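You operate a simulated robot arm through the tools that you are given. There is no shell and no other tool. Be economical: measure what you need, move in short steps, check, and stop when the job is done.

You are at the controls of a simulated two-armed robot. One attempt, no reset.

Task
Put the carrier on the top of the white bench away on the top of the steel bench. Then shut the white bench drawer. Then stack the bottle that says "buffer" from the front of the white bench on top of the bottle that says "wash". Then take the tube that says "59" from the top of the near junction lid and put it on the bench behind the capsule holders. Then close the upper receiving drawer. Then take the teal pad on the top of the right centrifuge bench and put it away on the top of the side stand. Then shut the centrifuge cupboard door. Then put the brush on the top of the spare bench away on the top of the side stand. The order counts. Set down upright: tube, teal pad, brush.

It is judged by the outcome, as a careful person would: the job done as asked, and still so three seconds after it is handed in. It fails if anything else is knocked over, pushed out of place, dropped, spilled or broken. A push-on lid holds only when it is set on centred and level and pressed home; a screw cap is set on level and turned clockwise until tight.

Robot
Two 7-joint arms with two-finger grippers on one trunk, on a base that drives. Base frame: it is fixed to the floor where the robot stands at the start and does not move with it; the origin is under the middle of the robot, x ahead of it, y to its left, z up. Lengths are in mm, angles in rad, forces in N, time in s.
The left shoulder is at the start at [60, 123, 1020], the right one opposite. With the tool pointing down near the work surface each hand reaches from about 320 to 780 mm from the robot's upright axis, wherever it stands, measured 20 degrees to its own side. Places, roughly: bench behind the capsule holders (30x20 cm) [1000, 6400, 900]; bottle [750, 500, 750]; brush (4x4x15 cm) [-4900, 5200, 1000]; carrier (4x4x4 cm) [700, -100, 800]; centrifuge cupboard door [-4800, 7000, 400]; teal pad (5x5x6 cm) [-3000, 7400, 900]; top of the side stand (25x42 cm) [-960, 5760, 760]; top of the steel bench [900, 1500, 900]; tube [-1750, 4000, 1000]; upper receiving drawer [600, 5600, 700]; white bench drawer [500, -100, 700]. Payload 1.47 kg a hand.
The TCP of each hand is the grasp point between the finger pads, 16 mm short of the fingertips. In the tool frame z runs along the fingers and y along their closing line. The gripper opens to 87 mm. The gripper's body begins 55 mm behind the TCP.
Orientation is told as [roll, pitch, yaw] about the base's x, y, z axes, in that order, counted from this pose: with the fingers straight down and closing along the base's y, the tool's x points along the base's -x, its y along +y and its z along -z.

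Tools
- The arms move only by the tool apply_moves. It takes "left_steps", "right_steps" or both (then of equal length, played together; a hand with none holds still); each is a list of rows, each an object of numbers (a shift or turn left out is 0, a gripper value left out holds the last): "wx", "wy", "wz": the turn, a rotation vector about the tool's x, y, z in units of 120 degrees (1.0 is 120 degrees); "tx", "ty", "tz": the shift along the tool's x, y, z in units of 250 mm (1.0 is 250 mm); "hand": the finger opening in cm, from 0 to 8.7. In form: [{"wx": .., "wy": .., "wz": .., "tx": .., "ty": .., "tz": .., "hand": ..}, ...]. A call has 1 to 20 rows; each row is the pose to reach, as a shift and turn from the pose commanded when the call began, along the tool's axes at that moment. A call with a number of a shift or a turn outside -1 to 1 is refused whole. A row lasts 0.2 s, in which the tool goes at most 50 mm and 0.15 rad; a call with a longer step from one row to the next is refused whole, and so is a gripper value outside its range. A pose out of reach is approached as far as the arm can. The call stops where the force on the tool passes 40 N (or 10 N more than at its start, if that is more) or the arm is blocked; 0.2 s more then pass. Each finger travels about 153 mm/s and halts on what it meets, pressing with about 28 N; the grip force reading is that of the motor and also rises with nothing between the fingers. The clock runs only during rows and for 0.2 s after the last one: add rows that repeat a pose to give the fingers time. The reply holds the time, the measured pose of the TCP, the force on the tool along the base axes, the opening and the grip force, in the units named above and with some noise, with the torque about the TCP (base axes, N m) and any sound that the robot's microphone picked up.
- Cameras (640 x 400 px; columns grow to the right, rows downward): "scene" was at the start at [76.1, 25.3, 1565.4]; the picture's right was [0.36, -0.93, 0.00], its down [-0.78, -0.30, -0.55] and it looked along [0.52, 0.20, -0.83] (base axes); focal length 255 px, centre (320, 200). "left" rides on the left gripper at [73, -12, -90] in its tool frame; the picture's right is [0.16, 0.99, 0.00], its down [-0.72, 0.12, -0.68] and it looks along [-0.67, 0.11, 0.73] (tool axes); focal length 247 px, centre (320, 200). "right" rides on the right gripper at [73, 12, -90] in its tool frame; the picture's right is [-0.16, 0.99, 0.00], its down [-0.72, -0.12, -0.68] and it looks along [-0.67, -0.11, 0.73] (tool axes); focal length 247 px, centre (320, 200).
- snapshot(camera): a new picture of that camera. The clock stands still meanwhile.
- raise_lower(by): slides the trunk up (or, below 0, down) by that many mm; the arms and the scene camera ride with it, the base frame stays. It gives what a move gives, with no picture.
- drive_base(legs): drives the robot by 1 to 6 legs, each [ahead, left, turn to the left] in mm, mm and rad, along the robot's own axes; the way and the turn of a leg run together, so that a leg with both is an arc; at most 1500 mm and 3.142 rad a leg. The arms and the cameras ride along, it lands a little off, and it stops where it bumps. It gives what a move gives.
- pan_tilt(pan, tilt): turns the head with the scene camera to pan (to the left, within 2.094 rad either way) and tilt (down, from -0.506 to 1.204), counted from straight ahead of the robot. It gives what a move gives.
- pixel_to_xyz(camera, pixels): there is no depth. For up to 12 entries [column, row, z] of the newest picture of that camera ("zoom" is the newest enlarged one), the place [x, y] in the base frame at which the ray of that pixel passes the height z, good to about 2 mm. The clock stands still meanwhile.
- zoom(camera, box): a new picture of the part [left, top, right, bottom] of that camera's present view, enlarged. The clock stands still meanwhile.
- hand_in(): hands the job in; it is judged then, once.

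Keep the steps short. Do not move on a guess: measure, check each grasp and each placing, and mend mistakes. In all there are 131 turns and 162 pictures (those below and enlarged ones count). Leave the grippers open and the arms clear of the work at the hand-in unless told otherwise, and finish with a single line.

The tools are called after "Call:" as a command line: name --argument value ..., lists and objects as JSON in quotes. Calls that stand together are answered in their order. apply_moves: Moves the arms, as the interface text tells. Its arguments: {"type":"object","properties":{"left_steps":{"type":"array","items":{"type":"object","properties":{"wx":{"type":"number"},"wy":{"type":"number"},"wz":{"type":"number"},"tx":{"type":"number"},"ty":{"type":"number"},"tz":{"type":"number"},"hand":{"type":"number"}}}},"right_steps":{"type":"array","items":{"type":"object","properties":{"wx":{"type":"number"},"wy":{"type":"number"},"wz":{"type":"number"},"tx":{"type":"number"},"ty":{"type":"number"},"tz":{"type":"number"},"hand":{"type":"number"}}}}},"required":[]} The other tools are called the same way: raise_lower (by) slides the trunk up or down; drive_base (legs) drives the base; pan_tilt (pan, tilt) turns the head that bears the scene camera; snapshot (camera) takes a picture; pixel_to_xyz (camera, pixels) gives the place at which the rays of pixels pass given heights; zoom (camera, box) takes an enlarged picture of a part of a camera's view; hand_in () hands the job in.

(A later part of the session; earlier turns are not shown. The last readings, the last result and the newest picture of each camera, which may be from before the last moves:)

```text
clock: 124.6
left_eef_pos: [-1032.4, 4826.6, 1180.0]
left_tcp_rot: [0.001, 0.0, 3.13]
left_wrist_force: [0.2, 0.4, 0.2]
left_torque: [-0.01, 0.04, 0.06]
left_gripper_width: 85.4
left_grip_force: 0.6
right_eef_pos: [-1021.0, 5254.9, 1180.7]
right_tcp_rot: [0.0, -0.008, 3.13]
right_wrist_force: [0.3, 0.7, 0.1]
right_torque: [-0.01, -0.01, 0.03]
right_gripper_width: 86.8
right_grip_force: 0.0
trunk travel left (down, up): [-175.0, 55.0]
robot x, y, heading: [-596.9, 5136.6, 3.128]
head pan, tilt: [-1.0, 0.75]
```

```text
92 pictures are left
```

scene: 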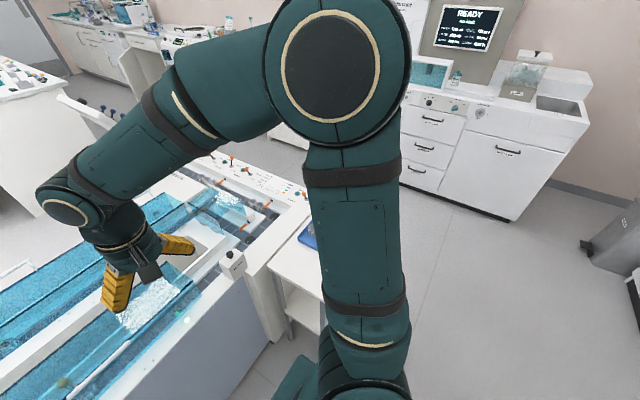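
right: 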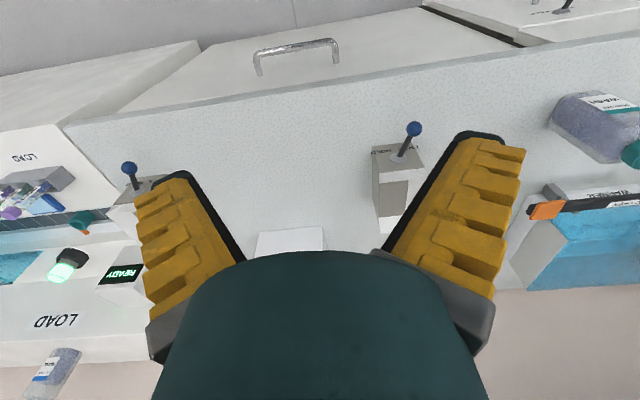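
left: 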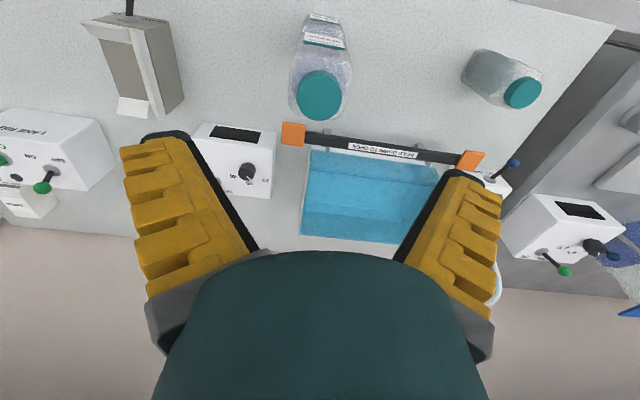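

Call:
pan_tilt --pan -2.09 --tilt 0.9

Call:
snapshot --camera "scene"

Call:
pixel_to_xyz --camera "scene" --pixels '[[510, 355, 0], [560, 290, 0], [275, 375, 0], [300, 310, 0], [100, 300, 0], [400, 230, 0], [300, 80, 0]]'

```text
clock: 126.0
left_eef_pos: [-1032.5, 4826.8, 1180.0]
left_tcp_rot: [0.001, -0.001, 3.13]
left_wrist_force: [-0.5, 0.3, -0.1]
left_torque: [-0.01, 0.0, -0.03]
left_gripper_width: 85.2
left_grip_force: 0.4
right_eef_pos: [-1022.7, 5253.7, 1181.2]
right_tcp_rot: [0.0, -0.009, 3.132]
right_wrist_force: [0.2, 0.3, 0.5]
right_torque: [-0.04, 0.0, -0.03]
right_gripper_width: 86.9
right_grip_force: 0.0
trunk travel left (down, up): [-175.0, 55.0]
robot x, y, heading: [-595.5, 5139.4, 3.129]
head pan, tilt: [-2.089, 0.901]
```

```text
91 pictures are left
```

scene: 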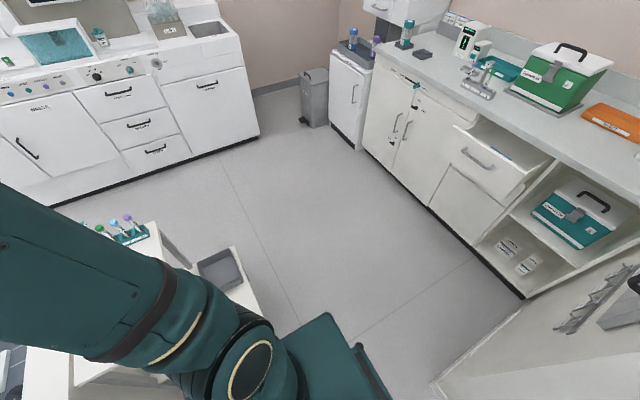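

```text
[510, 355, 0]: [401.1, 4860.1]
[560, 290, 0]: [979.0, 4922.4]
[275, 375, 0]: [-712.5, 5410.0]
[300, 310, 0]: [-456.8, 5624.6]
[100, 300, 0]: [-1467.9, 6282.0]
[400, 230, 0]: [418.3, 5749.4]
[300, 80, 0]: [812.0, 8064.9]
```

The hood ends near y≈4880 and the floor beyond is open. I'll go right past the side stand to y≈6400 and look west.

Call:
drive_base --legs '[[0, -80, 0.01], [-440, 0, 0], [0, -1150, 0]]'

Call:
pan_tilt --pan 0.3 --tilt 0.45

Call:
snapshot --camera "scene"

```text
clock: 139.4
left_eef_pos: [-587.8, 6037.1, 1179.3]
left_tcp_rot: [0.001, 0.002, 3.139]
left_wrist_force: [0.2, 0.5, -0.2]
left_torque: [-0.03, 0.02, -0.02]
left_gripper_width: 85.5
left_grip_force: 0.3
right_eef_pos: [-580.4, 6463.8, 1181.1]
right_tcp_rot: [0.001, -0.01, 3.14]
right_wrist_force: [0.2, 0.0, -0.2]
right_torque: [0.0, 0.02, 0.03]
right_gripper_width: 87.1
right_grip_force: 0.0
trunk travel left (down, up): [-175.0, 55.0]
robot x, y, heading: [-153.3, 6348.2, 3.143]
head pan, tilt: [-2.089, 0.901]
```

```text
clock: 141.6
left_eef_pos: [-586.4, 6036.1, 1179.3]
left_tcp_rot: [0.0, 0.0, 3.139]
left_wrist_force: [0.2, 0.2, -0.2]
left_torque: [0.01, -0.02, 0.04]
left_gripper_width: 85.6
left_grip_force: 0.2
right_eef_pos: [-580.8, 6464.8, 1181.2]
right_tcp_rot: [-0.001, -0.008, 3.143]
right_wrist_force: [-1.2, 0.4, -0.3]
right_torque: [-0.04, -0.01, 0.03]
right_gripper_width: 87.0
right_grip_force: 0.1
trunk travel left (down, up): [-175.0, 55.0]
robot x, y, heading: [-150.1, 6348.8, 3.145]
head pan, tilt: [0.3, 0.45]
```

```text
90 pictures are left
```

scene: 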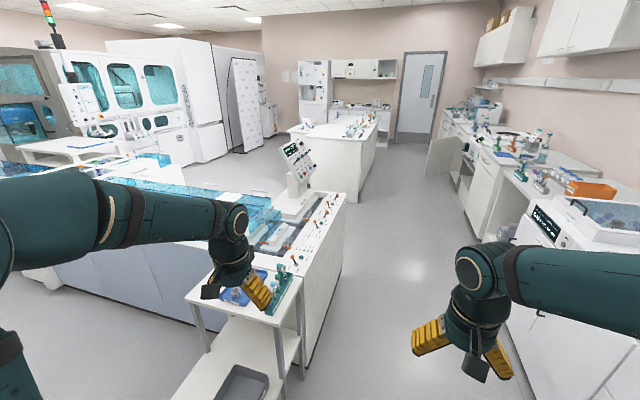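

Call:
pixel_to_xyz --camera "scene" --pixels '[[305, 365, 0], [341, 245, 0], [466, 205, 0], [515, 335, 0], [356, 203, 0], [388, 150, 0], [290, 155, 0], [432, 175, 0], [345, 190, 850], [280, 200, 950]]'

Call:
zoom --camera "scene" --box '[220, 80, 480, 240]'

```text
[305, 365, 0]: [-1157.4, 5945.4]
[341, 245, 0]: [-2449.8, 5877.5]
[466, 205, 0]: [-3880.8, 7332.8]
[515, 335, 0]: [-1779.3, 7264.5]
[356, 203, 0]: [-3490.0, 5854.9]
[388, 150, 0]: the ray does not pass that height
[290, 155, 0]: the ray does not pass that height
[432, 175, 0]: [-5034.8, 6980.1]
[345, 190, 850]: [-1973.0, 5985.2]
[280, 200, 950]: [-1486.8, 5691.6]
```

```text
2.46 times, centred on (350, 160) of scene
```

zoom: 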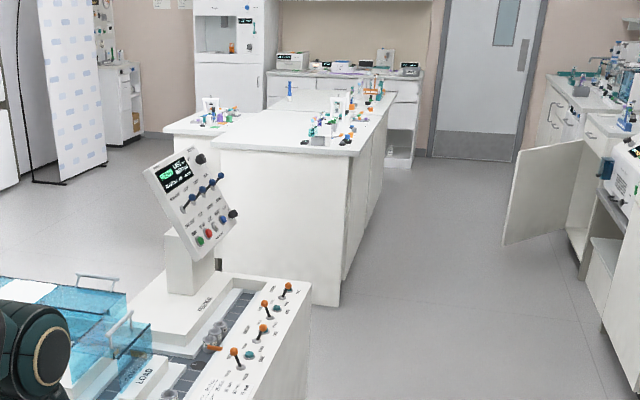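

The route is clear: west along y≈6600 to x≈-2950, turn to face +x, then strafe -y behind the conveyor. First the westward part.

Call:
drive_base --legs '[[0, -230, 0], [1400, 0, 0], [1400, 0, 0]]'

Call:
pan_tilt --pan 1.3 --tilt 0.5

Call:
snapshot --camera "scene"

```text
clock: 157.4
left_eef_pos: [-3404.3, 6315.3, 1180.2]
left_tcp_rot: [0.0, 0.001, 3.116]
left_wrist_force: [0.6, -0.6, -0.6]
left_torque: [-0.04, 0.02, 0.06]
left_gripper_width: 85.3
left_grip_force: 0.4
right_eef_pos: [-3387.3, 6743.0, 1182.1]
right_tcp_rot: [0.0, -0.008, 3.115]
right_wrist_force: [-0.1, 0.5, 0.0]
right_torque: [-0.02, -0.02, 0.04]
right_gripper_width: 86.7
right_grip_force: 0.1
trunk travel left (down, up): [-175.0, 55.0]
robot x, y, heading: [-2967.4, 6620.2, 3.116]
head pan, tilt: [0.3, 0.45]
```

```text
clock: 158.7
left_eef_pos: [-3403.8, 6313.9, 1180.0]
left_tcp_rot: [-0.003, 0.0, 3.115]
left_wrist_force: [0.0, -0.3, -0.1]
left_torque: [-0.03, -0.01, -0.01]
left_gripper_width: 85.6
left_grip_force: 0.5
right_eef_pos: [-3386.7, 6741.9, 1181.6]
right_tcp_rot: [-0.001, -0.008, 3.118]
right_wrist_force: [0.8, -0.4, 0.7]
right_torque: [0.02, 0.04, -0.03]
right_gripper_width: 86.9
right_grip_force: 0.0
trunk travel left (down, up): [-175.0, 55.0]
robot x, y, heading: [-2964.8, 6614.5, 3.122]
head pan, tilt: [1.3, 0.499]
```

```text
88 pictures are left
```

scene: 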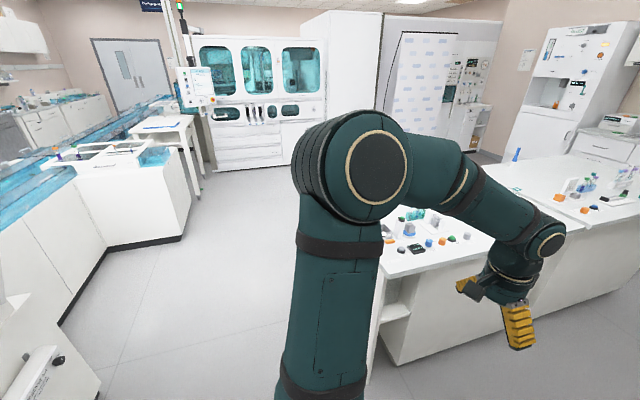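

Call:
pixel_to_xyz --camera "scene" --pixels '[[105, 250, 0], [182, 237, 0], [62, 320, 0], [375, 365, 0], [196, 195, 0], [110, 165, 960], [185, 160, 900], [98, 378, 0]]'

Call:
zoom --camera "scene" --box '[0, 80, 240, 260]'

```text
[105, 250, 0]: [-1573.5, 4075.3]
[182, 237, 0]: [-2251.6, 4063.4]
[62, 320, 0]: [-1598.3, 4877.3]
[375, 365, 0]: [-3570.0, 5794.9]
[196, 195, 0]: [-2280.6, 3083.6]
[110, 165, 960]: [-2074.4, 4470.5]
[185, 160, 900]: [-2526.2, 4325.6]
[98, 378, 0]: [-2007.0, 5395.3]
```

```text
2.22 times, centred on (120, 170) of scene
```

zoom: 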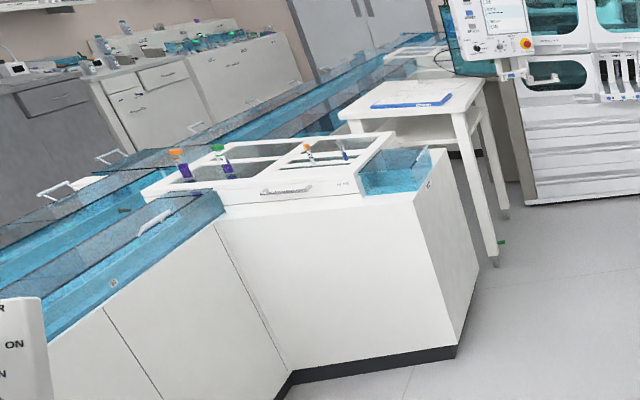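

The junction block's north face is at y≈4070, so I can reach the tube from (-1960,4450) facing -y. I'll drive there.

Call:
drive_base --legs '[[0, 0, 1.59], [1400, 0, 0], [600, 0, 0], [0, 960, 0]]'

Call:
pan_tilt --pan 0.3 --tilt 0.8

Call:
snapshot --camera "scene"

```text
clock: 181.3
left_eef_pos: [-1694.8, 4124.6, 1179.7]
left_tcp_rot: [-0.001, 0.0, -1.578]
left_wrist_force: [-0.8, -0.4, 1.0]
left_torque: [0.01, 0.0, 0.0]
left_gripper_width: 85.7
left_grip_force: 0.5
right_eef_pos: [-2122.7, 4132.2, 1181.4]
right_tcp_rot: [0.0, -0.01, -1.58]
right_wrist_force: [0.1, 0.1, -0.4]
right_torque: [0.0, 0.01, 0.02]
right_gripper_width: 86.8
right_grip_force: 0.1
trunk travel left (down, up): [-175.0, 55.0]
robot x, y, heading: [-2004.9, 4558.9, -1.581]
head pan, tilt: [1.3, 0.499]
```

```text
clock: 182.6
left_eef_pos: [-1694.9, 4123.4, 1180.3]
left_tcp_rot: [0.0, -0.002, -1.58]
left_wrist_force: [-0.1, -0.1, -0.4]
left_torque: [0.01, 0.05, -0.02]
left_gripper_width: 85.6
left_grip_force: 0.2
right_eef_pos: [-2123.1, 4132.7, 1182.5]
right_tcp_rot: [0.002, -0.008, -1.579]
right_wrist_force: [0.5, -0.5, -0.4]
right_torque: [0.01, 0.01, -0.03]
right_gripper_width: 86.8
right_grip_force: 0.2
trunk travel left (down, up): [-175.0, 55.0]
robot x, y, heading: [-2007.9, 4556.2, -1.577]
head pan, tilt: [0.3, 0.799]
```

```text
86 pictures are left
```

scene: 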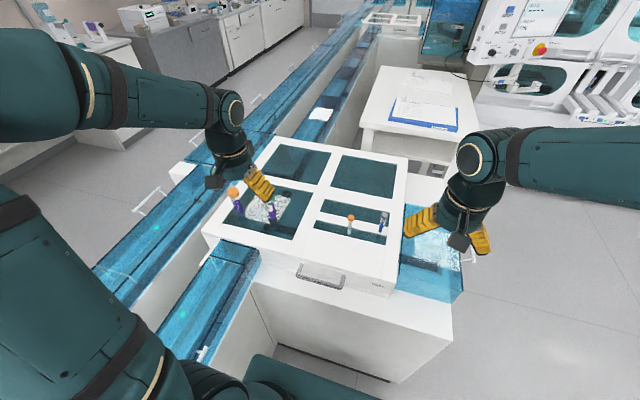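

Call:
zoom --camera "scene" --box '[300, 180, 420, 260]'

Call:
snapshot --camera "left"

Call:
snapshot --camera "right"

```text
5.00 times, centred on (360, 220) of scene
```

zoom: 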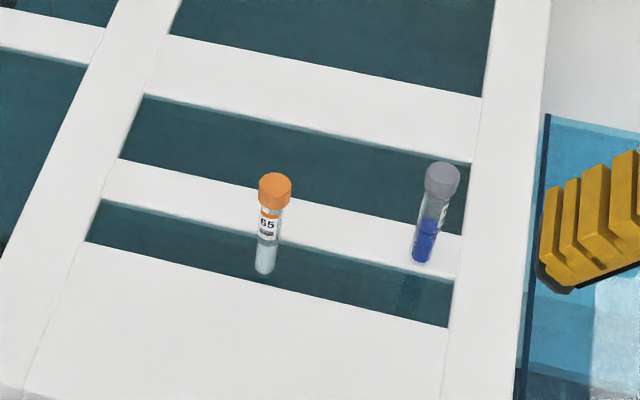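

```text
84 pictures are left
```

left: 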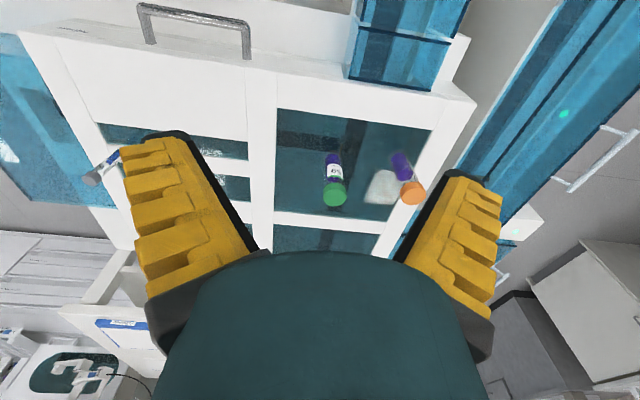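

```text
83 pictures are left
```

right: 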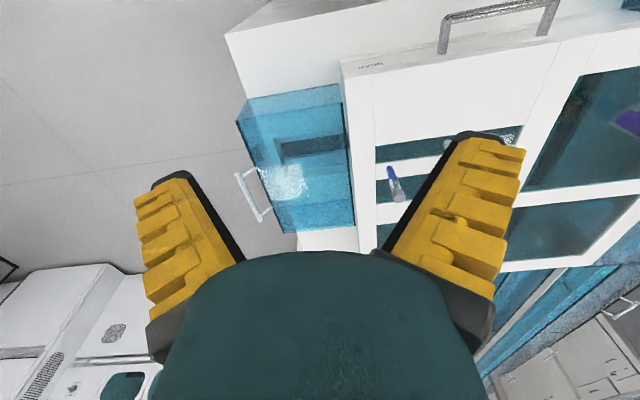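

Call:
zoom --camera "left" --box '[290, 130, 450, 230]'

Call:
zoom --camera "right" --box '[370, 140, 470, 210]'

Call:
zoom --camera "scene" --box '[375, 200, 395, 240]'

```text
4.00 times, centred on (370, 180) of left
```

zoom: 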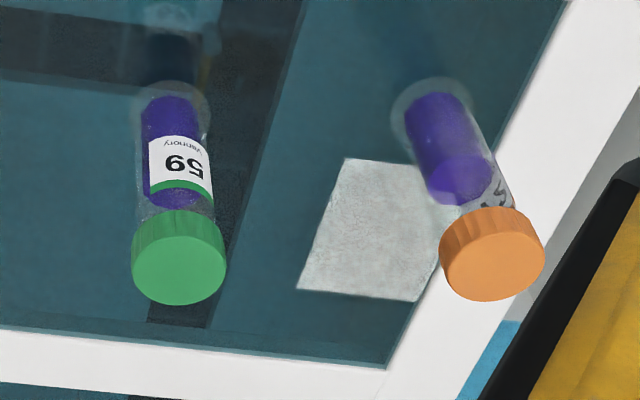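

```text
5.71 times, centred on (420, 175) of right
```

zoom: 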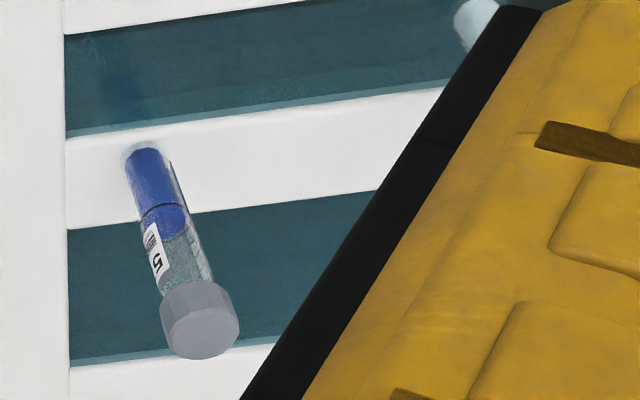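

```text
10.00 times, centred on (385, 220) of scene
```

zoom: 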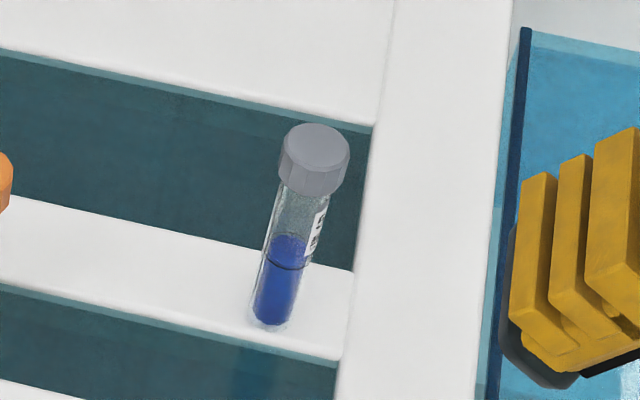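

Green cap tube is "59". I'll measure it via base and cap in the left picture.

Call:
pixel_to_xyz --camera "left" --pixels '[[335, 197.5, 1000], [335, 197.5, 1030], [335, 197.5, 1060], [335, 197.5, 1090], [333, 158, 940], [333, 158, 960], [333, 158, 980], [398, 155, 960], [403, 193.5, 1060]]'

```text
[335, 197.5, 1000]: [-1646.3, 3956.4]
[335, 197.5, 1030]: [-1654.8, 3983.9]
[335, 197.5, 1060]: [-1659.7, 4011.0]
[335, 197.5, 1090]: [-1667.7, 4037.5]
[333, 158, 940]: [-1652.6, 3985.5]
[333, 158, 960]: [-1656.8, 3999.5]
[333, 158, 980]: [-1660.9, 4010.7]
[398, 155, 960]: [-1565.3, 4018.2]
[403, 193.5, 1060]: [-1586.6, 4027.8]
```

Tube 59: base ≈(-1640,3942,876), cap top ≈984. I'll drive 70 mm forward and bring the left hand above it to z≈1060.

Call:
drive_base --legs '[[70, 0, 0]]'

Call:
apply_moves --left_steps '[{"tx": -0.11, "ty": 0.05, "hand": 6.5}, {"tx": -0.22, "ty": 0.11, "tz": 0.08}, {"tx": -0.34, "ty": 0.16, "tz": 0.2}, {"tx": -0.44, "ty": 0.21, "tz": 0.32}, {"tx": -0.44, "ty": 0.21, "tz": 0.46}]'

Call:
snapshot --camera "left"

Call:
snapshot --camera "scene"

```text
clock: 183.6
left_eef_pos: [-1695.0, 4053.1, 1179.4]
left_tcp_rot: [-0.001, 0.001, -1.581]
left_wrist_force: [1.0, -1.2, -0.1]
left_torque: [0.07, -0.01, 0.02]
left_gripper_width: 85.5
left_grip_force: 0.5
right_eef_pos: [-2121.5, 4062.8, 1180.7]
right_tcp_rot: [0.001, -0.007, -1.578]
right_wrist_force: [0.4, -0.1, -0.2]
right_torque: [0.04, 0.01, 0.01]
right_gripper_width: 87.0
right_grip_force: 0.0
trunk travel left (down, up): [-175.0, 55.0]
robot x, y, heading: [-2004.3, 4494.4, -1.581]
head pan, tilt: [0.3, 0.799]
```

```text
clock: 184.8
left_eef_pos: [-1644.1, 3942.2, 1066.7]
left_tcp_rot: [-0.001, 0.0, -1.58]
left_wrist_force: [0.3, -0.4, -0.7]
left_torque: [-0.01, -0.02, 0.03]
left_gripper_width: 69.0
left_grip_force: 2.8
right_eef_pos: [-2123.4, 4063.4, 1180.3]
right_tcp_rot: [0.0, -0.01, -1.578]
right_wrist_force: [-0.5, 0.5, 0.4]
right_torque: [0.03, -0.01, 0.02]
right_gripper_width: 87.0
right_grip_force: 0.1
trunk travel left (down, up): [-175.0, 55.0]
robot x, y, heading: [-2005.7, 4491.1, -1.581]
head pan, tilt: [0.3, 0.799]
```

```text
79 pictures are left
```

left: 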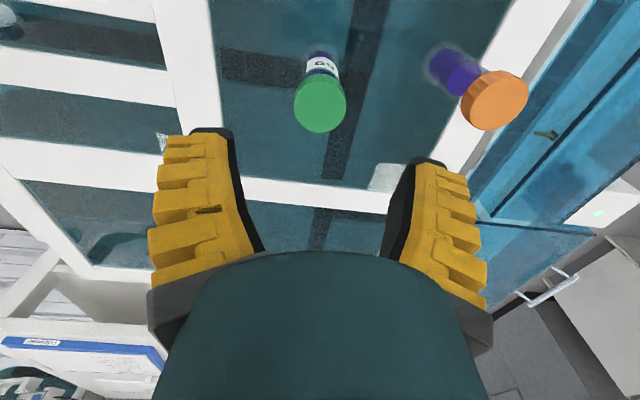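

```text
78 pictures are left
```

scene: 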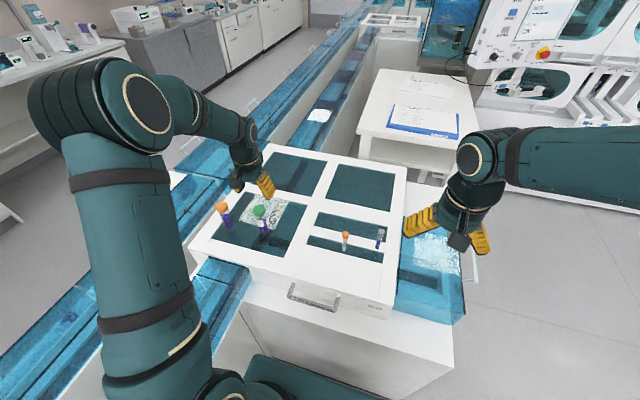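

Call:
pixel_to_xyz --camera "left" --pixels '[[320, 106, 960], [320, 106, 990], [320, 106, 1020], [495, 101, 990]]'

Call:
pixel_to_xyz --camera "scene" --pixels '[[259, 211, 960], [259, 211, 990], [259, 211, 1020], [265, 231, 876]]'

```text
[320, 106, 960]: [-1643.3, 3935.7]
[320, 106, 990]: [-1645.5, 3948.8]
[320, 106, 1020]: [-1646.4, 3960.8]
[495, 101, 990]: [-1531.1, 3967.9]
```

```text
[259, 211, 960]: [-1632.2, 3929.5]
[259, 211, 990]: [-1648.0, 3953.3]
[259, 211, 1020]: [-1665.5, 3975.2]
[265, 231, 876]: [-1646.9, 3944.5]
```

Cap at (-1645,3946,~983), well aligned. Descend to z 964 and grip the cap.

Call:
apply_moves --left_steps '[{"tx": 0.012, "tz": 0.15}, {"tx": 0.012, "tz": 0.28}, {"tx": 0.012, "tz": 0.36}, {"tx": 0.012, "tz": 0.41}, {"tx": 0.012, "tz": 0.41, "hand": 4}, {"tx": 0.012, "tz": 0.41, "hand": 2}, {"tx": 0.012, "tz": 0.41, "hand": 1}, {"tx": 0.012, "tz": 0.41, "hand": 1}, {"tx": 0.012, "tz": 0.41, "hand": 1}]'

Call:
zoom --camera "left" --box '[200, 60, 440, 260]'

```text
clock: 186.8
left_eef_pos: [-1643.0, 3945.5, 961.3]
left_tcp_rot: [-0.001, 0.0, -1.582]
left_wrist_force: [-0.4, 0.7, 2.0]
left_torque: [0.12, -0.02, 0.0]
left_gripper_width: 24.3
left_grip_force: 27.5
right_eef_pos: [-2123.5, 4063.2, 1183.0]
right_tcp_rot: [0.001, -0.009, -1.579]
right_wrist_force: [0.1, -0.4, -0.3]
right_torque: [-0.01, 0.01, -0.01]
right_gripper_width: 87.1
right_grip_force: 0.0
trunk travel left (down, up): [-175.0, 55.0]
robot x, y, heading: [-2007.6, 4490.1, -1.575]
head pan, tilt: [0.3, 0.799]
```

```text
2.00 times, centred on (320, 160) of left
```

zoom: 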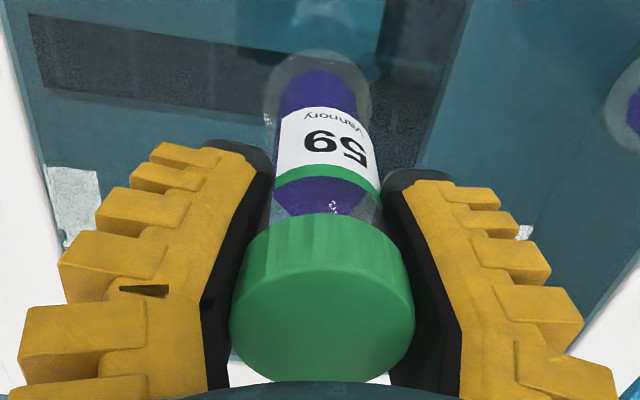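

Gripped at 24 mm with a firm reading. I'll lift slowly.

Call:
apply_moves --left_steps '[{"tz": -0.02}, {"tz": -0.05}, {"tz": -0.1}, {"tz": -0.18}, {"tz": -0.3}, {"tz": -0.45}, {"tz": -0.6}, {"tz": -0.75}, {"tz": -0.85}]'

Call:
snapshot --camera "left"

```text
clock: 188.8
left_eef_pos: [-1645.4, 3946.0, 1173.3]
left_tcp_rot: [0.002, 0.0, -1.583]
left_wrist_force: [0.2, -0.3, -0.8]
left_torque: [0.02, -0.02, 0.02]
left_gripper_width: 23.8
left_grip_force: 28.0
right_eef_pos: [-2123.1, 4062.4, 1181.5]
right_tcp_rot: [0.001, -0.008, -1.579]
right_wrist_force: [0.5, 0.5, -0.2]
right_torque: [0.0, 0.01, -0.02]
right_gripper_width: 87.0
right_grip_force: 0.0
trunk travel left (down, up): [-175.0, 55.0]
robot x, y, heading: [-2004.7, 4487.9, -1.577]
head pan, tilt: [0.3, 0.799]
```

```text
76 pictures are left
```

left: 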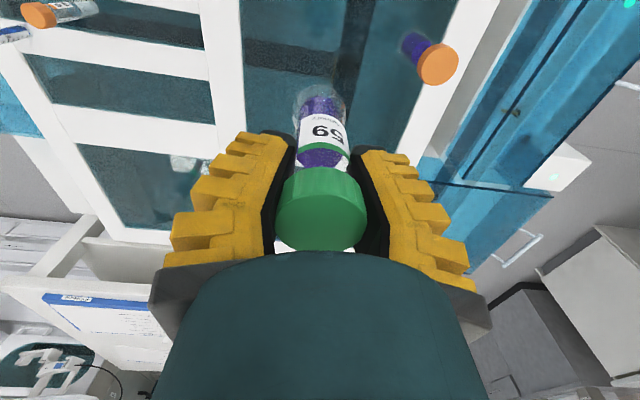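

Tube 59 is held. I'll tuck the left hand back, then reverse the route to the open area, turn to face +x and drive east.

Call:
apply_moves --left_steps '[{"tx": 0.15}, {"tx": 0.3, "ty": -0.05}, {"tx": 0.45, "ty": -0.12}, {"tx": 0.5, "ty": -0.2}]'

Call:
drive_base --legs '[[0, -950, 0.0], [-1100, 0, 0], [-1000, 0, 0], [0, 0, 1.577], [1400, 0, 0], [1300, 0, 0]]'

Call:
pan_tilt --pan 0.0 --tilt 0.6

Call:
snapshot --camera "scene"

```text
clock: 189.8
left_eef_pos: [-1692.2, 4072.4, 1172.5]
left_tcp_rot: [-0.001, 0.0, -1.58]
left_wrist_force: [-0.2, -0.1, -0.8]
left_torque: [0.04, 0.01, -0.01]
left_gripper_width: 23.6
left_grip_force: 27.7
right_eef_pos: [-2124.2, 4063.4, 1181.6]
right_tcp_rot: [0.003, -0.01, -1.579]
right_wrist_force: [-0.4, 0.7, -1.2]
right_torque: [0.0, -0.03, 0.0]
right_gripper_width: 86.9
right_grip_force: 0.0
trunk travel left (down, up): [-175.0, 55.0]
robot x, y, heading: [-2004.3, 4487.3, -1.578]
head pan, tilt: [0.3, 0.799]
```

```text
clock: 225.2
left_eef_pos: [184.3, 6873.0, 1171.2]
left_tcp_rot: [-0.001, -0.001, -0.029]
left_wrist_force: [0.7, -0.3, -0.3]
left_torque: [-0.01, -0.01, -0.02]
left_gripper_width: 22.2
left_grip_force: 27.4
right_eef_pos: [184.5, 6442.7, 1180.4]
right_tcp_rot: [-0.001, -0.01, -0.026]
right_wrist_force: [0.5, 0.2, -0.2]
right_torque: [0.01, -0.03, 0.02]
right_gripper_width: 87.2
right_grip_force: 0.1
trunk travel left (down, up): [-175.0, 55.0]
robot x, y, heading: [-240.7, 6570.1, -0.028]
head pan, tilt: [0.3, 0.799]
```

```text
clock: 226.0
left_eef_pos: [183.7, 6873.0, 1172.3]
left_tcp_rot: [0.0, 0.001, -0.027]
left_wrist_force: [0.2, 0.5, -1.1]
left_torque: [0.0, 0.01, -0.04]
left_gripper_width: 22.3
left_grip_force: 28.1
right_eef_pos: [184.5, 6442.2, 1181.8]
right_tcp_rot: [0.0, -0.01, -0.027]
right_wrist_force: [0.0, 0.6, -0.5]
right_torque: [0.03, -0.03, 0.0]
right_gripper_width: 86.9
right_grip_force: 0.0
trunk travel left (down, up): [-175.0, 55.0]
robot x, y, heading: [-239.3, 6567.9, -0.023]
head pan, tilt: [0.0, 0.6]
```

```text
75 pictures are left
```

scene: 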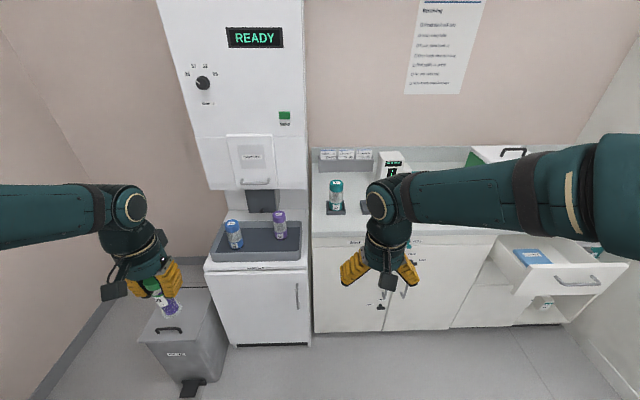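

Call:
zoom --camera "scene" --box '[200, 130, 480, 290]'

Call:
zoom --camera "left" --box '[200, 60, 440, 260]'

Call:
snapshot --camera "right"

```text
2.29 times, centred on (340, 210) of scene
```

zoom: 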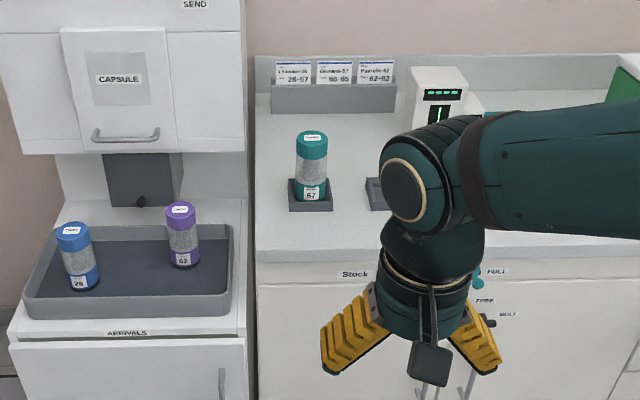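

```text
2.00 times, centred on (320, 160) of left
```

zoom: 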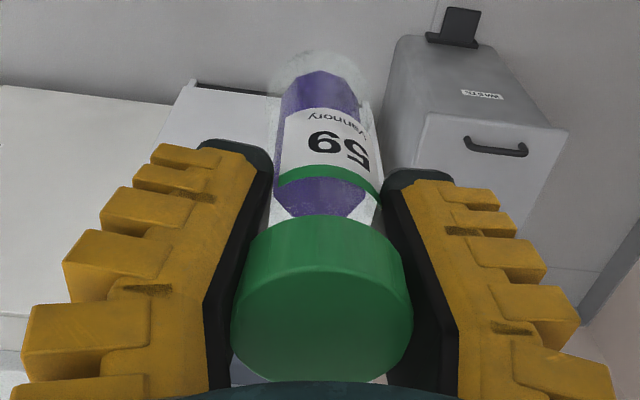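

```text
72 pictures are left
```

right: 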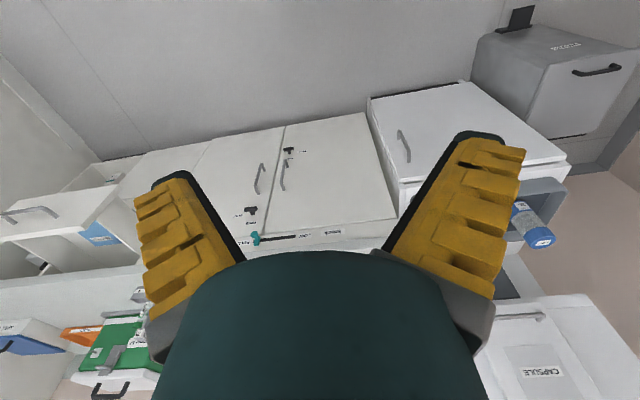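

Call:
pixel_to_xyz --camera "scene" --pixels '[[336, 213, 850], [336, 213, 900], [350, 186, 850], [350, 186, 900], [343, 178, 900], [400, 213, 900], [334, 236, 900], [385, 180, 900], [314, 200, 900]]'

Call:
pixel_to_xyz --camera "right" --pixels '[[385, 247, 850], [385, 247, 900]]'

```text
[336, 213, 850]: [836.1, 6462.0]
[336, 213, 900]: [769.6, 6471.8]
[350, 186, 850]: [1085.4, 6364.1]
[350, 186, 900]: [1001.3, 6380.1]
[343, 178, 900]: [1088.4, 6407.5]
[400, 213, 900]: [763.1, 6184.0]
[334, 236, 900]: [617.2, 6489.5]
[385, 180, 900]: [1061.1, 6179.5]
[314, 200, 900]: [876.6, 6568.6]
```

```text
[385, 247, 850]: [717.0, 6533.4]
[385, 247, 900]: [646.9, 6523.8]
```

Bench top is near z 900 and the free area behind the holders is near (960,6390). I'll strafe right and approach.

Call:
drive_base --legs '[[0, -330, 0.023], [400, 0, 0]]'

Call:
pan_tilt --pan 0.2 --tilt 0.85

Call:
snapshot --camera "scene"

```text
clock: 231.6
left_eef_pos: [576.0, 6539.9, 1172.5]
left_tcp_rot: [0.0, -0.001, -0.014]
left_wrist_force: [0.2, -0.2, 0.0]
left_torque: [0.02, 0.03, 0.01]
left_gripper_width: 22.2
left_grip_force: 28.1
right_eef_pos: [582.5, 6109.2, 1180.6]
right_tcp_rot: [0.0, -0.008, -0.013]
right_wrist_force: [0.6, -0.4, 0.5]
right_torque: [0.02, 0.02, 0.01]
right_gripper_width: 87.2
right_grip_force: 0.1
trunk travel left (down, up): [-175.0, 55.0]
robot x, y, heading: [158.3, 6228.2, -0.01]
head pan, tilt: [0.0, 0.6]
```

```text
clock: 232.4
left_eef_pos: [575.4, 6540.3, 1173.0]
left_tcp_rot: [-0.001, 0.0, -0.014]
left_wrist_force: [0.4, 0.7, -0.7]
left_torque: [-0.03, -0.01, 0.04]
left_gripper_width: 22.4
left_grip_force: 28.3
right_eef_pos: [581.6, 6107.9, 1181.6]
right_tcp_rot: [-0.001, -0.009, -0.012]
right_wrist_force: [-0.1, 0.1, -0.5]
right_torque: [-0.02, -0.01, -0.01]
right_gripper_width: 87.3
right_grip_force: 0.0
trunk travel left (down, up): [-175.0, 55.0]
robot x, y, heading: [157.8, 6228.3, -0.017]
head pan, tilt: [0.201, 0.85]
```

```text
71 pictures are left
```

scene: 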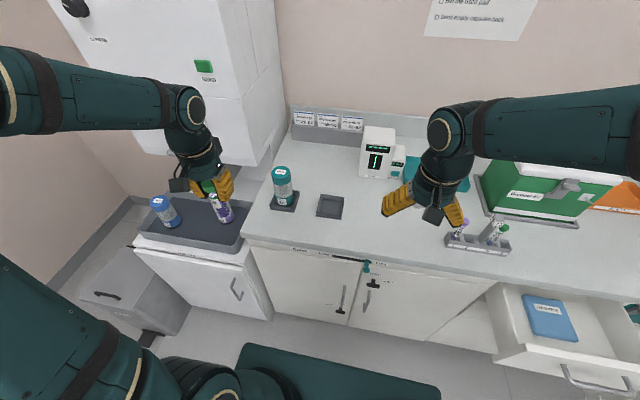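

Call:
pixel_to_xyz --camera "scene" --pixels '[[320, 172, 880], [320, 172, 900], [330, 207, 900], [283, 205, 900], [340, 248, 900], [340, 325, 0], [320, 140, 900], [375, 180, 900], [350, 165, 900], [500, 340, 0]]'

Call:
zoom --camera "scene" --box '[250, 110, 430, 230]'

```text
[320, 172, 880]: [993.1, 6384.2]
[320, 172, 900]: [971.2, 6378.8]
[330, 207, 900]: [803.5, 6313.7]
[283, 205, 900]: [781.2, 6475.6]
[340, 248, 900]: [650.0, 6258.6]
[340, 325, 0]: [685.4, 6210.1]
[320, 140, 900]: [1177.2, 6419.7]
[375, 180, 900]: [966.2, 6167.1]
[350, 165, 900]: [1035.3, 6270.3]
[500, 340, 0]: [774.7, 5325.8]
```

```text
3.33 times, centred on (340, 170) of scene
```

zoom: 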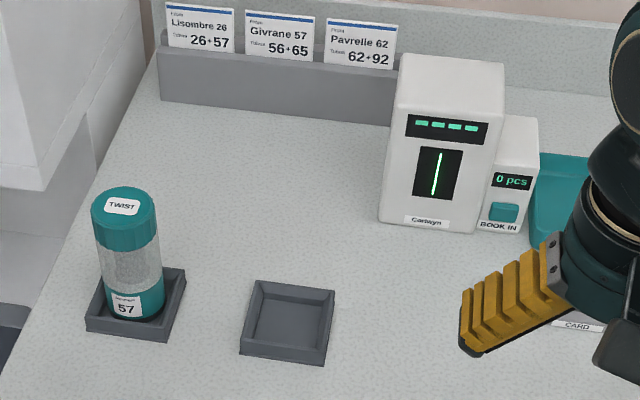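

Target (960,6385) is free. I'll drive forward 100 and bring the tube above it at height.

Call:
drive_base --legs '[[100, 0, 0.012]]'

Call:
apply_moves --left_steps '[{"tx": -0.15, "ty": -0.08}, {"tx": -0.3, "ty": -0.16}, {"tx": -0.45, "ty": -0.25}, {"tx": -0.6, "ty": -0.34}, {"tx": -0.75, "ty": -0.43}, {"tx": -0.88, "ty": -0.52}, {"tx": -1.0, "ty": -0.6}]'

```text
clock: 233.5
left_eef_pos: [669.8, 6545.1, 1172.0]
left_tcp_rot: [0.0, 0.001, -0.002]
left_wrist_force: [0.6, -0.2, -1.3]
left_torque: [0.03, 0.02, 0.01]
left_gripper_width: 22.3
left_grip_force: 28.0
right_eef_pos: [681.6, 6113.7, 1181.1]
right_tcp_rot: [0.0, -0.008, 0.0]
right_wrist_force: [0.2, -0.3, 0.8]
right_torque: [0.0, 0.02, 0.01]
right_gripper_width: 87.1
right_grip_force: 0.1
trunk travel left (down, up): [-175.0, 55.0]
robot x, y, heading: [255.2, 6229.0, 0.009]
head pan, tilt: [0.201, 0.85]
```

```text
clock: 235.1
left_eef_pos: [920.2, 6393.6, 1172.9]
left_tcp_rot: [-0.001, 0.002, -0.001]
left_wrist_force: [0.5, -0.5, -1.0]
left_torque: [0.01, 0.02, -0.01]
left_gripper_width: 22.2
left_grip_force: 28.0
right_eef_pos: [682.8, 6112.6, 1181.5]
right_tcp_rot: [0.002, -0.009, 0.0]
right_wrist_force: [-0.2, -0.2, -0.2]
right_torque: [-0.01, 0.0, 0.0]
right_gripper_width: 86.9
right_grip_force: 0.1
trunk travel left (down, up): [-175.0, 55.0]
robot x, y, heading: [258.0, 6227.5, -0.0]
head pan, tilt: [0.201, 0.85]
```

Call:
apply_moves --left_steps '[{"tx": -0.16, "ty": -0.03, "tz": 0.08}, {"tx": -0.16, "ty": -0.03, "tz": 0.25}, {"tx": -0.16, "ty": -0.03, "tz": 0.42}, {"tx": -0.16, "ty": -0.03, "tz": 0.55}, {"tx": -0.16, "ty": -0.03, "tz": 0.64}]'

Call:
snapshot --camera "left"

Call:
zoom --camera "scene" --box '[220, 80, 420, 220]'

```text
clock: 236.3
left_eef_pos: [961.8, 6386.6, 1012.3]
left_tcp_rot: [0.002, -0.001, -0.001]
left_wrist_force: [0.6, -0.2, -0.9]
left_torque: [0.02, -0.01, 0.02]
left_gripper_width: 22.4
left_grip_force: 27.8
right_eef_pos: [682.1, 6113.8, 1181.6]
right_tcp_rot: [0.001, -0.009, -0.001]
right_wrist_force: [-0.2, -0.5, 0.2]
right_torque: [-0.01, -0.01, -0.03]
right_gripper_width: 87.1
right_grip_force: 0.0
trunk travel left (down, up): [-175.0, 55.0]
robot x, y, heading: [252.9, 6232.0, -0.002]
head pan, tilt: [0.201, 0.85]
```

```text
69 pictures are left
```

left: 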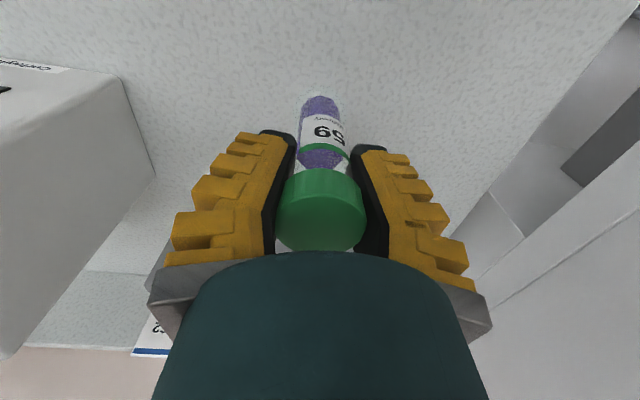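

```text
2.86 times, centred on (320, 150) of scene
```

zoom: 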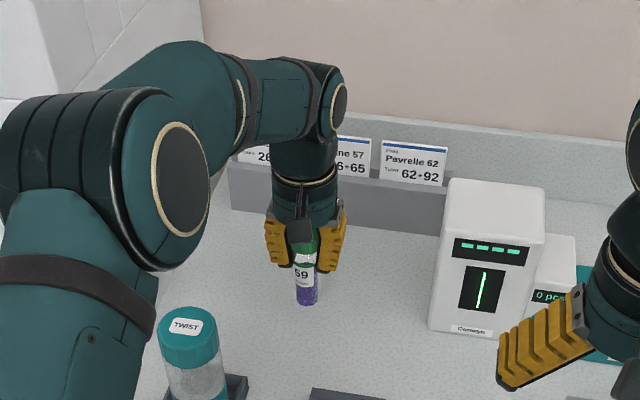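

Call:
apply_moves --left_steps '[{"tz": 0.06}, {"tz": 0.09}, {"tz": 0.104}, {"tz": 0.112}, {"tz": 0.12}, {"tz": 0.126}]'

```text
clock: 237.7
left_eef_pos: [959.1, 6385.8, 981.0]
left_tcp_rot: [0.001, -0.003, -0.002]
left_wrist_force: [-0.4, -0.4, 1.2]
left_torque: [0.01, 0.05, -0.01]
left_gripper_width: 22.1
left_grip_force: 27.9
right_eef_pos: [680.2, 6112.9, 1181.5]
right_tcp_rot: [0.002, -0.008, 0.001]
right_wrist_force: [0.3, -0.8, -0.3]
right_torque: [0.01, -0.02, 0.01]
right_gripper_width: 87.1
right_grip_force: 0.2
trunk travel left (down, up): [-175.0, 55.0]
robot x, y, heading: [255.9, 6224.4, -0.006]
head pan, tilt: [0.201, 0.85]
```

Light contact at z 981. I'll press another millimetre or so to confirm.

Call:
apply_moves --left_steps '[{"tz": 0.004}, {"tz": 0.008}]'

Call:
zoom --camera "scene" --box '[290, 120, 360, 200]'

Call:
zoom --camera "left" --box '[220, 60, 420, 260]'

```text
clock: 238.3
left_eef_pos: [959.1, 6385.9, 981.9]
left_tcp_rot: [-0.001, -0.003, -0.001]
left_wrist_force: [-0.3, -0.7, 13.5]
left_torque: [-0.01, 0.14, -0.01]
left_gripper_width: 22.4
left_grip_force: 27.9
right_eef_pos: [681.0, 6113.2, 1180.6]
right_tcp_rot: [0.001, -0.011, 0.001]
right_wrist_force: [0.5, -0.1, 0.4]
right_torque: [-0.01, 0.01, 0.0]
right_gripper_width: 87.0
right_grip_force: 0.1
trunk travel left (down, up): [-175.0, 55.0]
robot x, y, heading: [252.7, 6223.3, -0.001]
head pan, tilt: [0.201, 0.85]
```

```text
5.00 times, centred on (325, 160) of scene
```

zoom: 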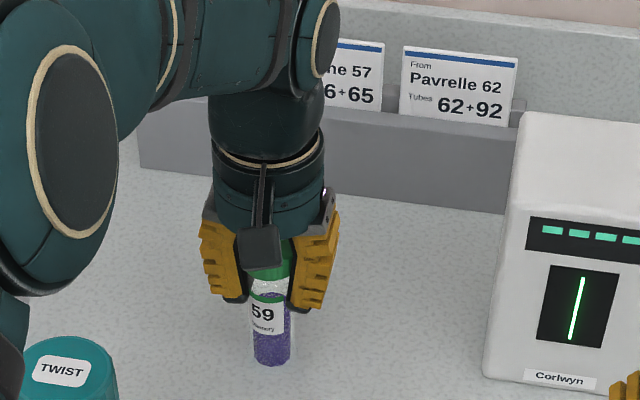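

```text
2.00 times, centred on (320, 160) of left
```

zoom: 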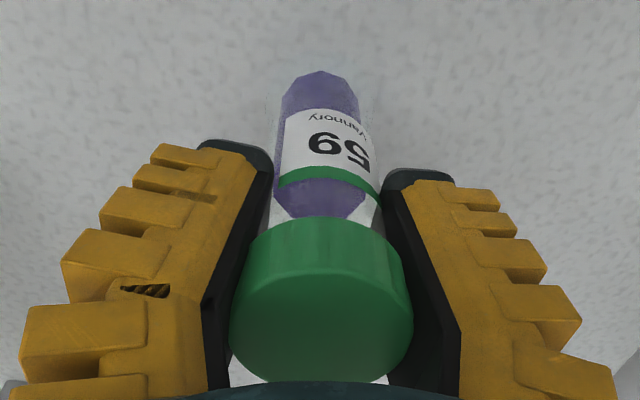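

Standing on the bench. Ease off slightly, open, and rise straight up.

Call:
apply_moves --left_steps '[{"tz": -0.004}, {"tz": -0.004, "hand": 3}, {"tz": -0.004, "hand": 4.5}, {"tz": -0.004, "hand": 7}, {"tz": -0.004, "hand": 7}, {"tz": -0.1, "hand": 7}, {"tz": -0.28, "hand": 7}, {"tz": -0.45, "hand": 7}, {"tz": -0.62, "hand": 7}, {"tz": -0.8, "hand": 7}]'

Call:
snapshot --camera "left"

```text
clock: 240.5
left_eef_pos: [958.1, 6387.7, 1182.5]
left_tcp_rot: [0.001, 0.001, -0.002]
left_wrist_force: [-0.7, 0.0, 0.0]
left_torque: [-0.01, -0.05, 0.02]
left_gripper_width: 73.6
left_grip_force: 3.0
right_eef_pos: [681.1, 6113.3, 1180.9]
right_tcp_rot: [0.0, -0.01, 0.0]
right_wrist_force: [-0.4, 0.1, 1.2]
right_torque: [0.0, 0.02, 0.02]
right_gripper_width: 87.2
right_grip_force: 0.1
trunk travel left (down, up): [-175.0, 55.0]
robot x, y, heading: [254.5, 6226.7, -0.002]
head pan, tilt: [0.201, 0.85]
```

```text
65 pictures are left
```

left: 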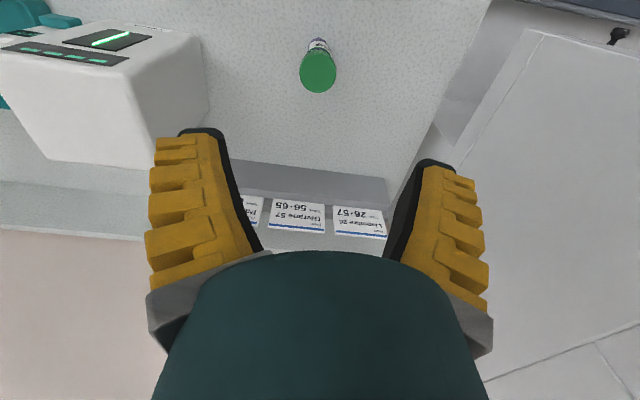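

Tube 59 stands upright. I'll retract the left hand, back the base off, and go right to the open receiving drawer.

Call:
apply_moves --left_steps '[{"tx": 0.15}, {"tx": 0.33}, {"tx": 0.51, "ty": 0.1}, {"tx": 0.69, "ty": 0.2}, {"tx": 0.87, "ty": 0.3}, {"tx": 1.0, "ty": 0.4}]'

Call:
drive_base --legs '[[-330, 0, 0], [0, -480, 0]]'

Call:
pan_tilt --pan -0.1 --tilt 0.8

Call:
snapshot --camera "scene"

Call:
snapshot --camera "right"

```text
refused: row 3 steps farther than a row can; nothing moved
```

```text
clock: 247.0
left_eef_pos: [621.6, 5909.5, 1180.9]
left_tcp_rot: [-0.001, -0.002, -0.005]
left_wrist_force: [-0.1, -0.1, 0.5]
left_torque: [-0.03, -0.03, 0.0]
left_gripper_width: 73.5
left_grip_force: 1.9
right_eef_pos: [343.2, 5635.1, 1181.5]
right_tcp_rot: [-0.001, -0.009, -0.004]
right_wrist_force: [0.0, 0.3, -0.7]
right_torque: [0.01, 0.0, 0.03]
right_gripper_width: 87.1
right_grip_force: 0.0
trunk travel left (down, up): [-175.0, 55.0]
robot x, y, heading: [-80.7, 5752.7, -0.006]
head pan, tilt: [0.201, 0.85]
```

```text
clock: 247.8
left_eef_pos: [621.7, 5910.9, 1181.3]
left_tcp_rot: [-0.002, 0.0, -0.005]
left_wrist_force: [0.3, 0.5, 0.4]
left_torque: [-0.01, -0.01, 0.0]
left_gripper_width: 73.6
left_grip_force: 2.4
right_eef_pos: [343.8, 5637.5, 1181.0]
right_tcp_rot: [0.0, -0.008, -0.005]
right_wrist_force: [-0.5, 0.2, -0.5]
right_torque: [0.01, -0.02, -0.01]
right_gripper_width: 87.1
right_grip_force: 0.0
trunk travel left (down, up): [-175.0, 55.0]
robot x, y, heading: [-80.4, 5753.0, -0.003]
head pan, tilt: [-0.099, 0.799]
```

```text
64 pictures are left
```

scene: 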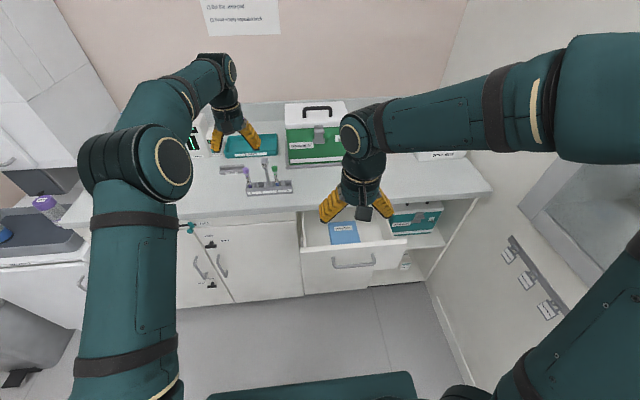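

```text
63 pictures are left
```

right: 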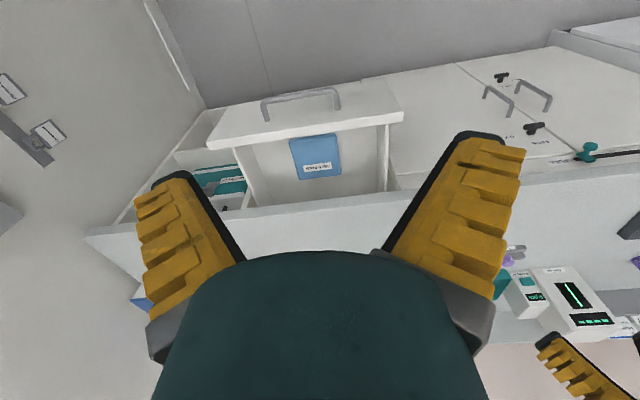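

Call:
zoom --camera "scene" --box '[280, 200, 440, 300]'

Call:
zoom --camera "right" --box '[180, 70, 420, 220]'

```text
4.00 times, centred on (360, 250) of scene
```

zoom: 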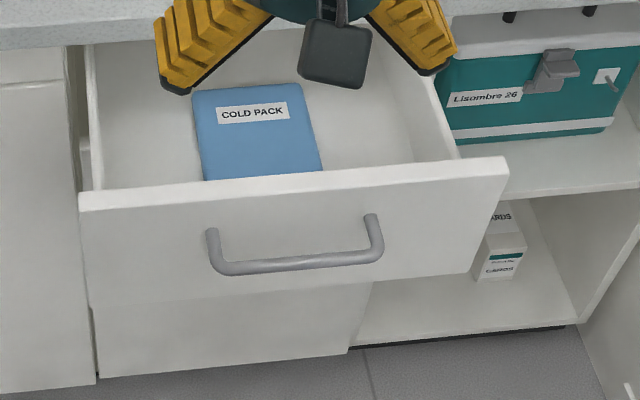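

```text
2.67 times, centred on (300, 145) of right
```

zoom: 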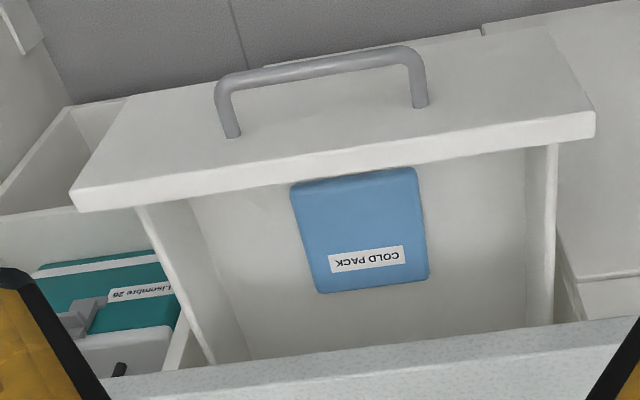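

Call:
pixel_to_xyz --camera "scene" --pixels '[[300, 252.5, 750], [300, 252.5, 800], [300, 252.5, 850], [407, 244.25, 750], [407, 244.25, 800], [407, 244.25, 850]]'

Call:
pixel_to_xyz --camera "right" --pixels '[[403.1, 112, 750], [403.1, 112, 800], [403.1, 112, 850], [207, 142, 750], [207, 142, 800], [207, 142, 850]]'

```text
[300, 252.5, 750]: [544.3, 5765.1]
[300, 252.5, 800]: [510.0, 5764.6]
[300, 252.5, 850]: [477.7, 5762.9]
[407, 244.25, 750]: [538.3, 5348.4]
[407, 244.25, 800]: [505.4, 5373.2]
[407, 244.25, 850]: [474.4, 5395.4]
```

```text
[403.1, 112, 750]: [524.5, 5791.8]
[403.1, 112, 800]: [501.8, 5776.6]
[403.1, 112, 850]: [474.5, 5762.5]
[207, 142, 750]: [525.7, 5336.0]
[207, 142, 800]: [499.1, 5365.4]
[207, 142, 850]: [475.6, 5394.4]
```

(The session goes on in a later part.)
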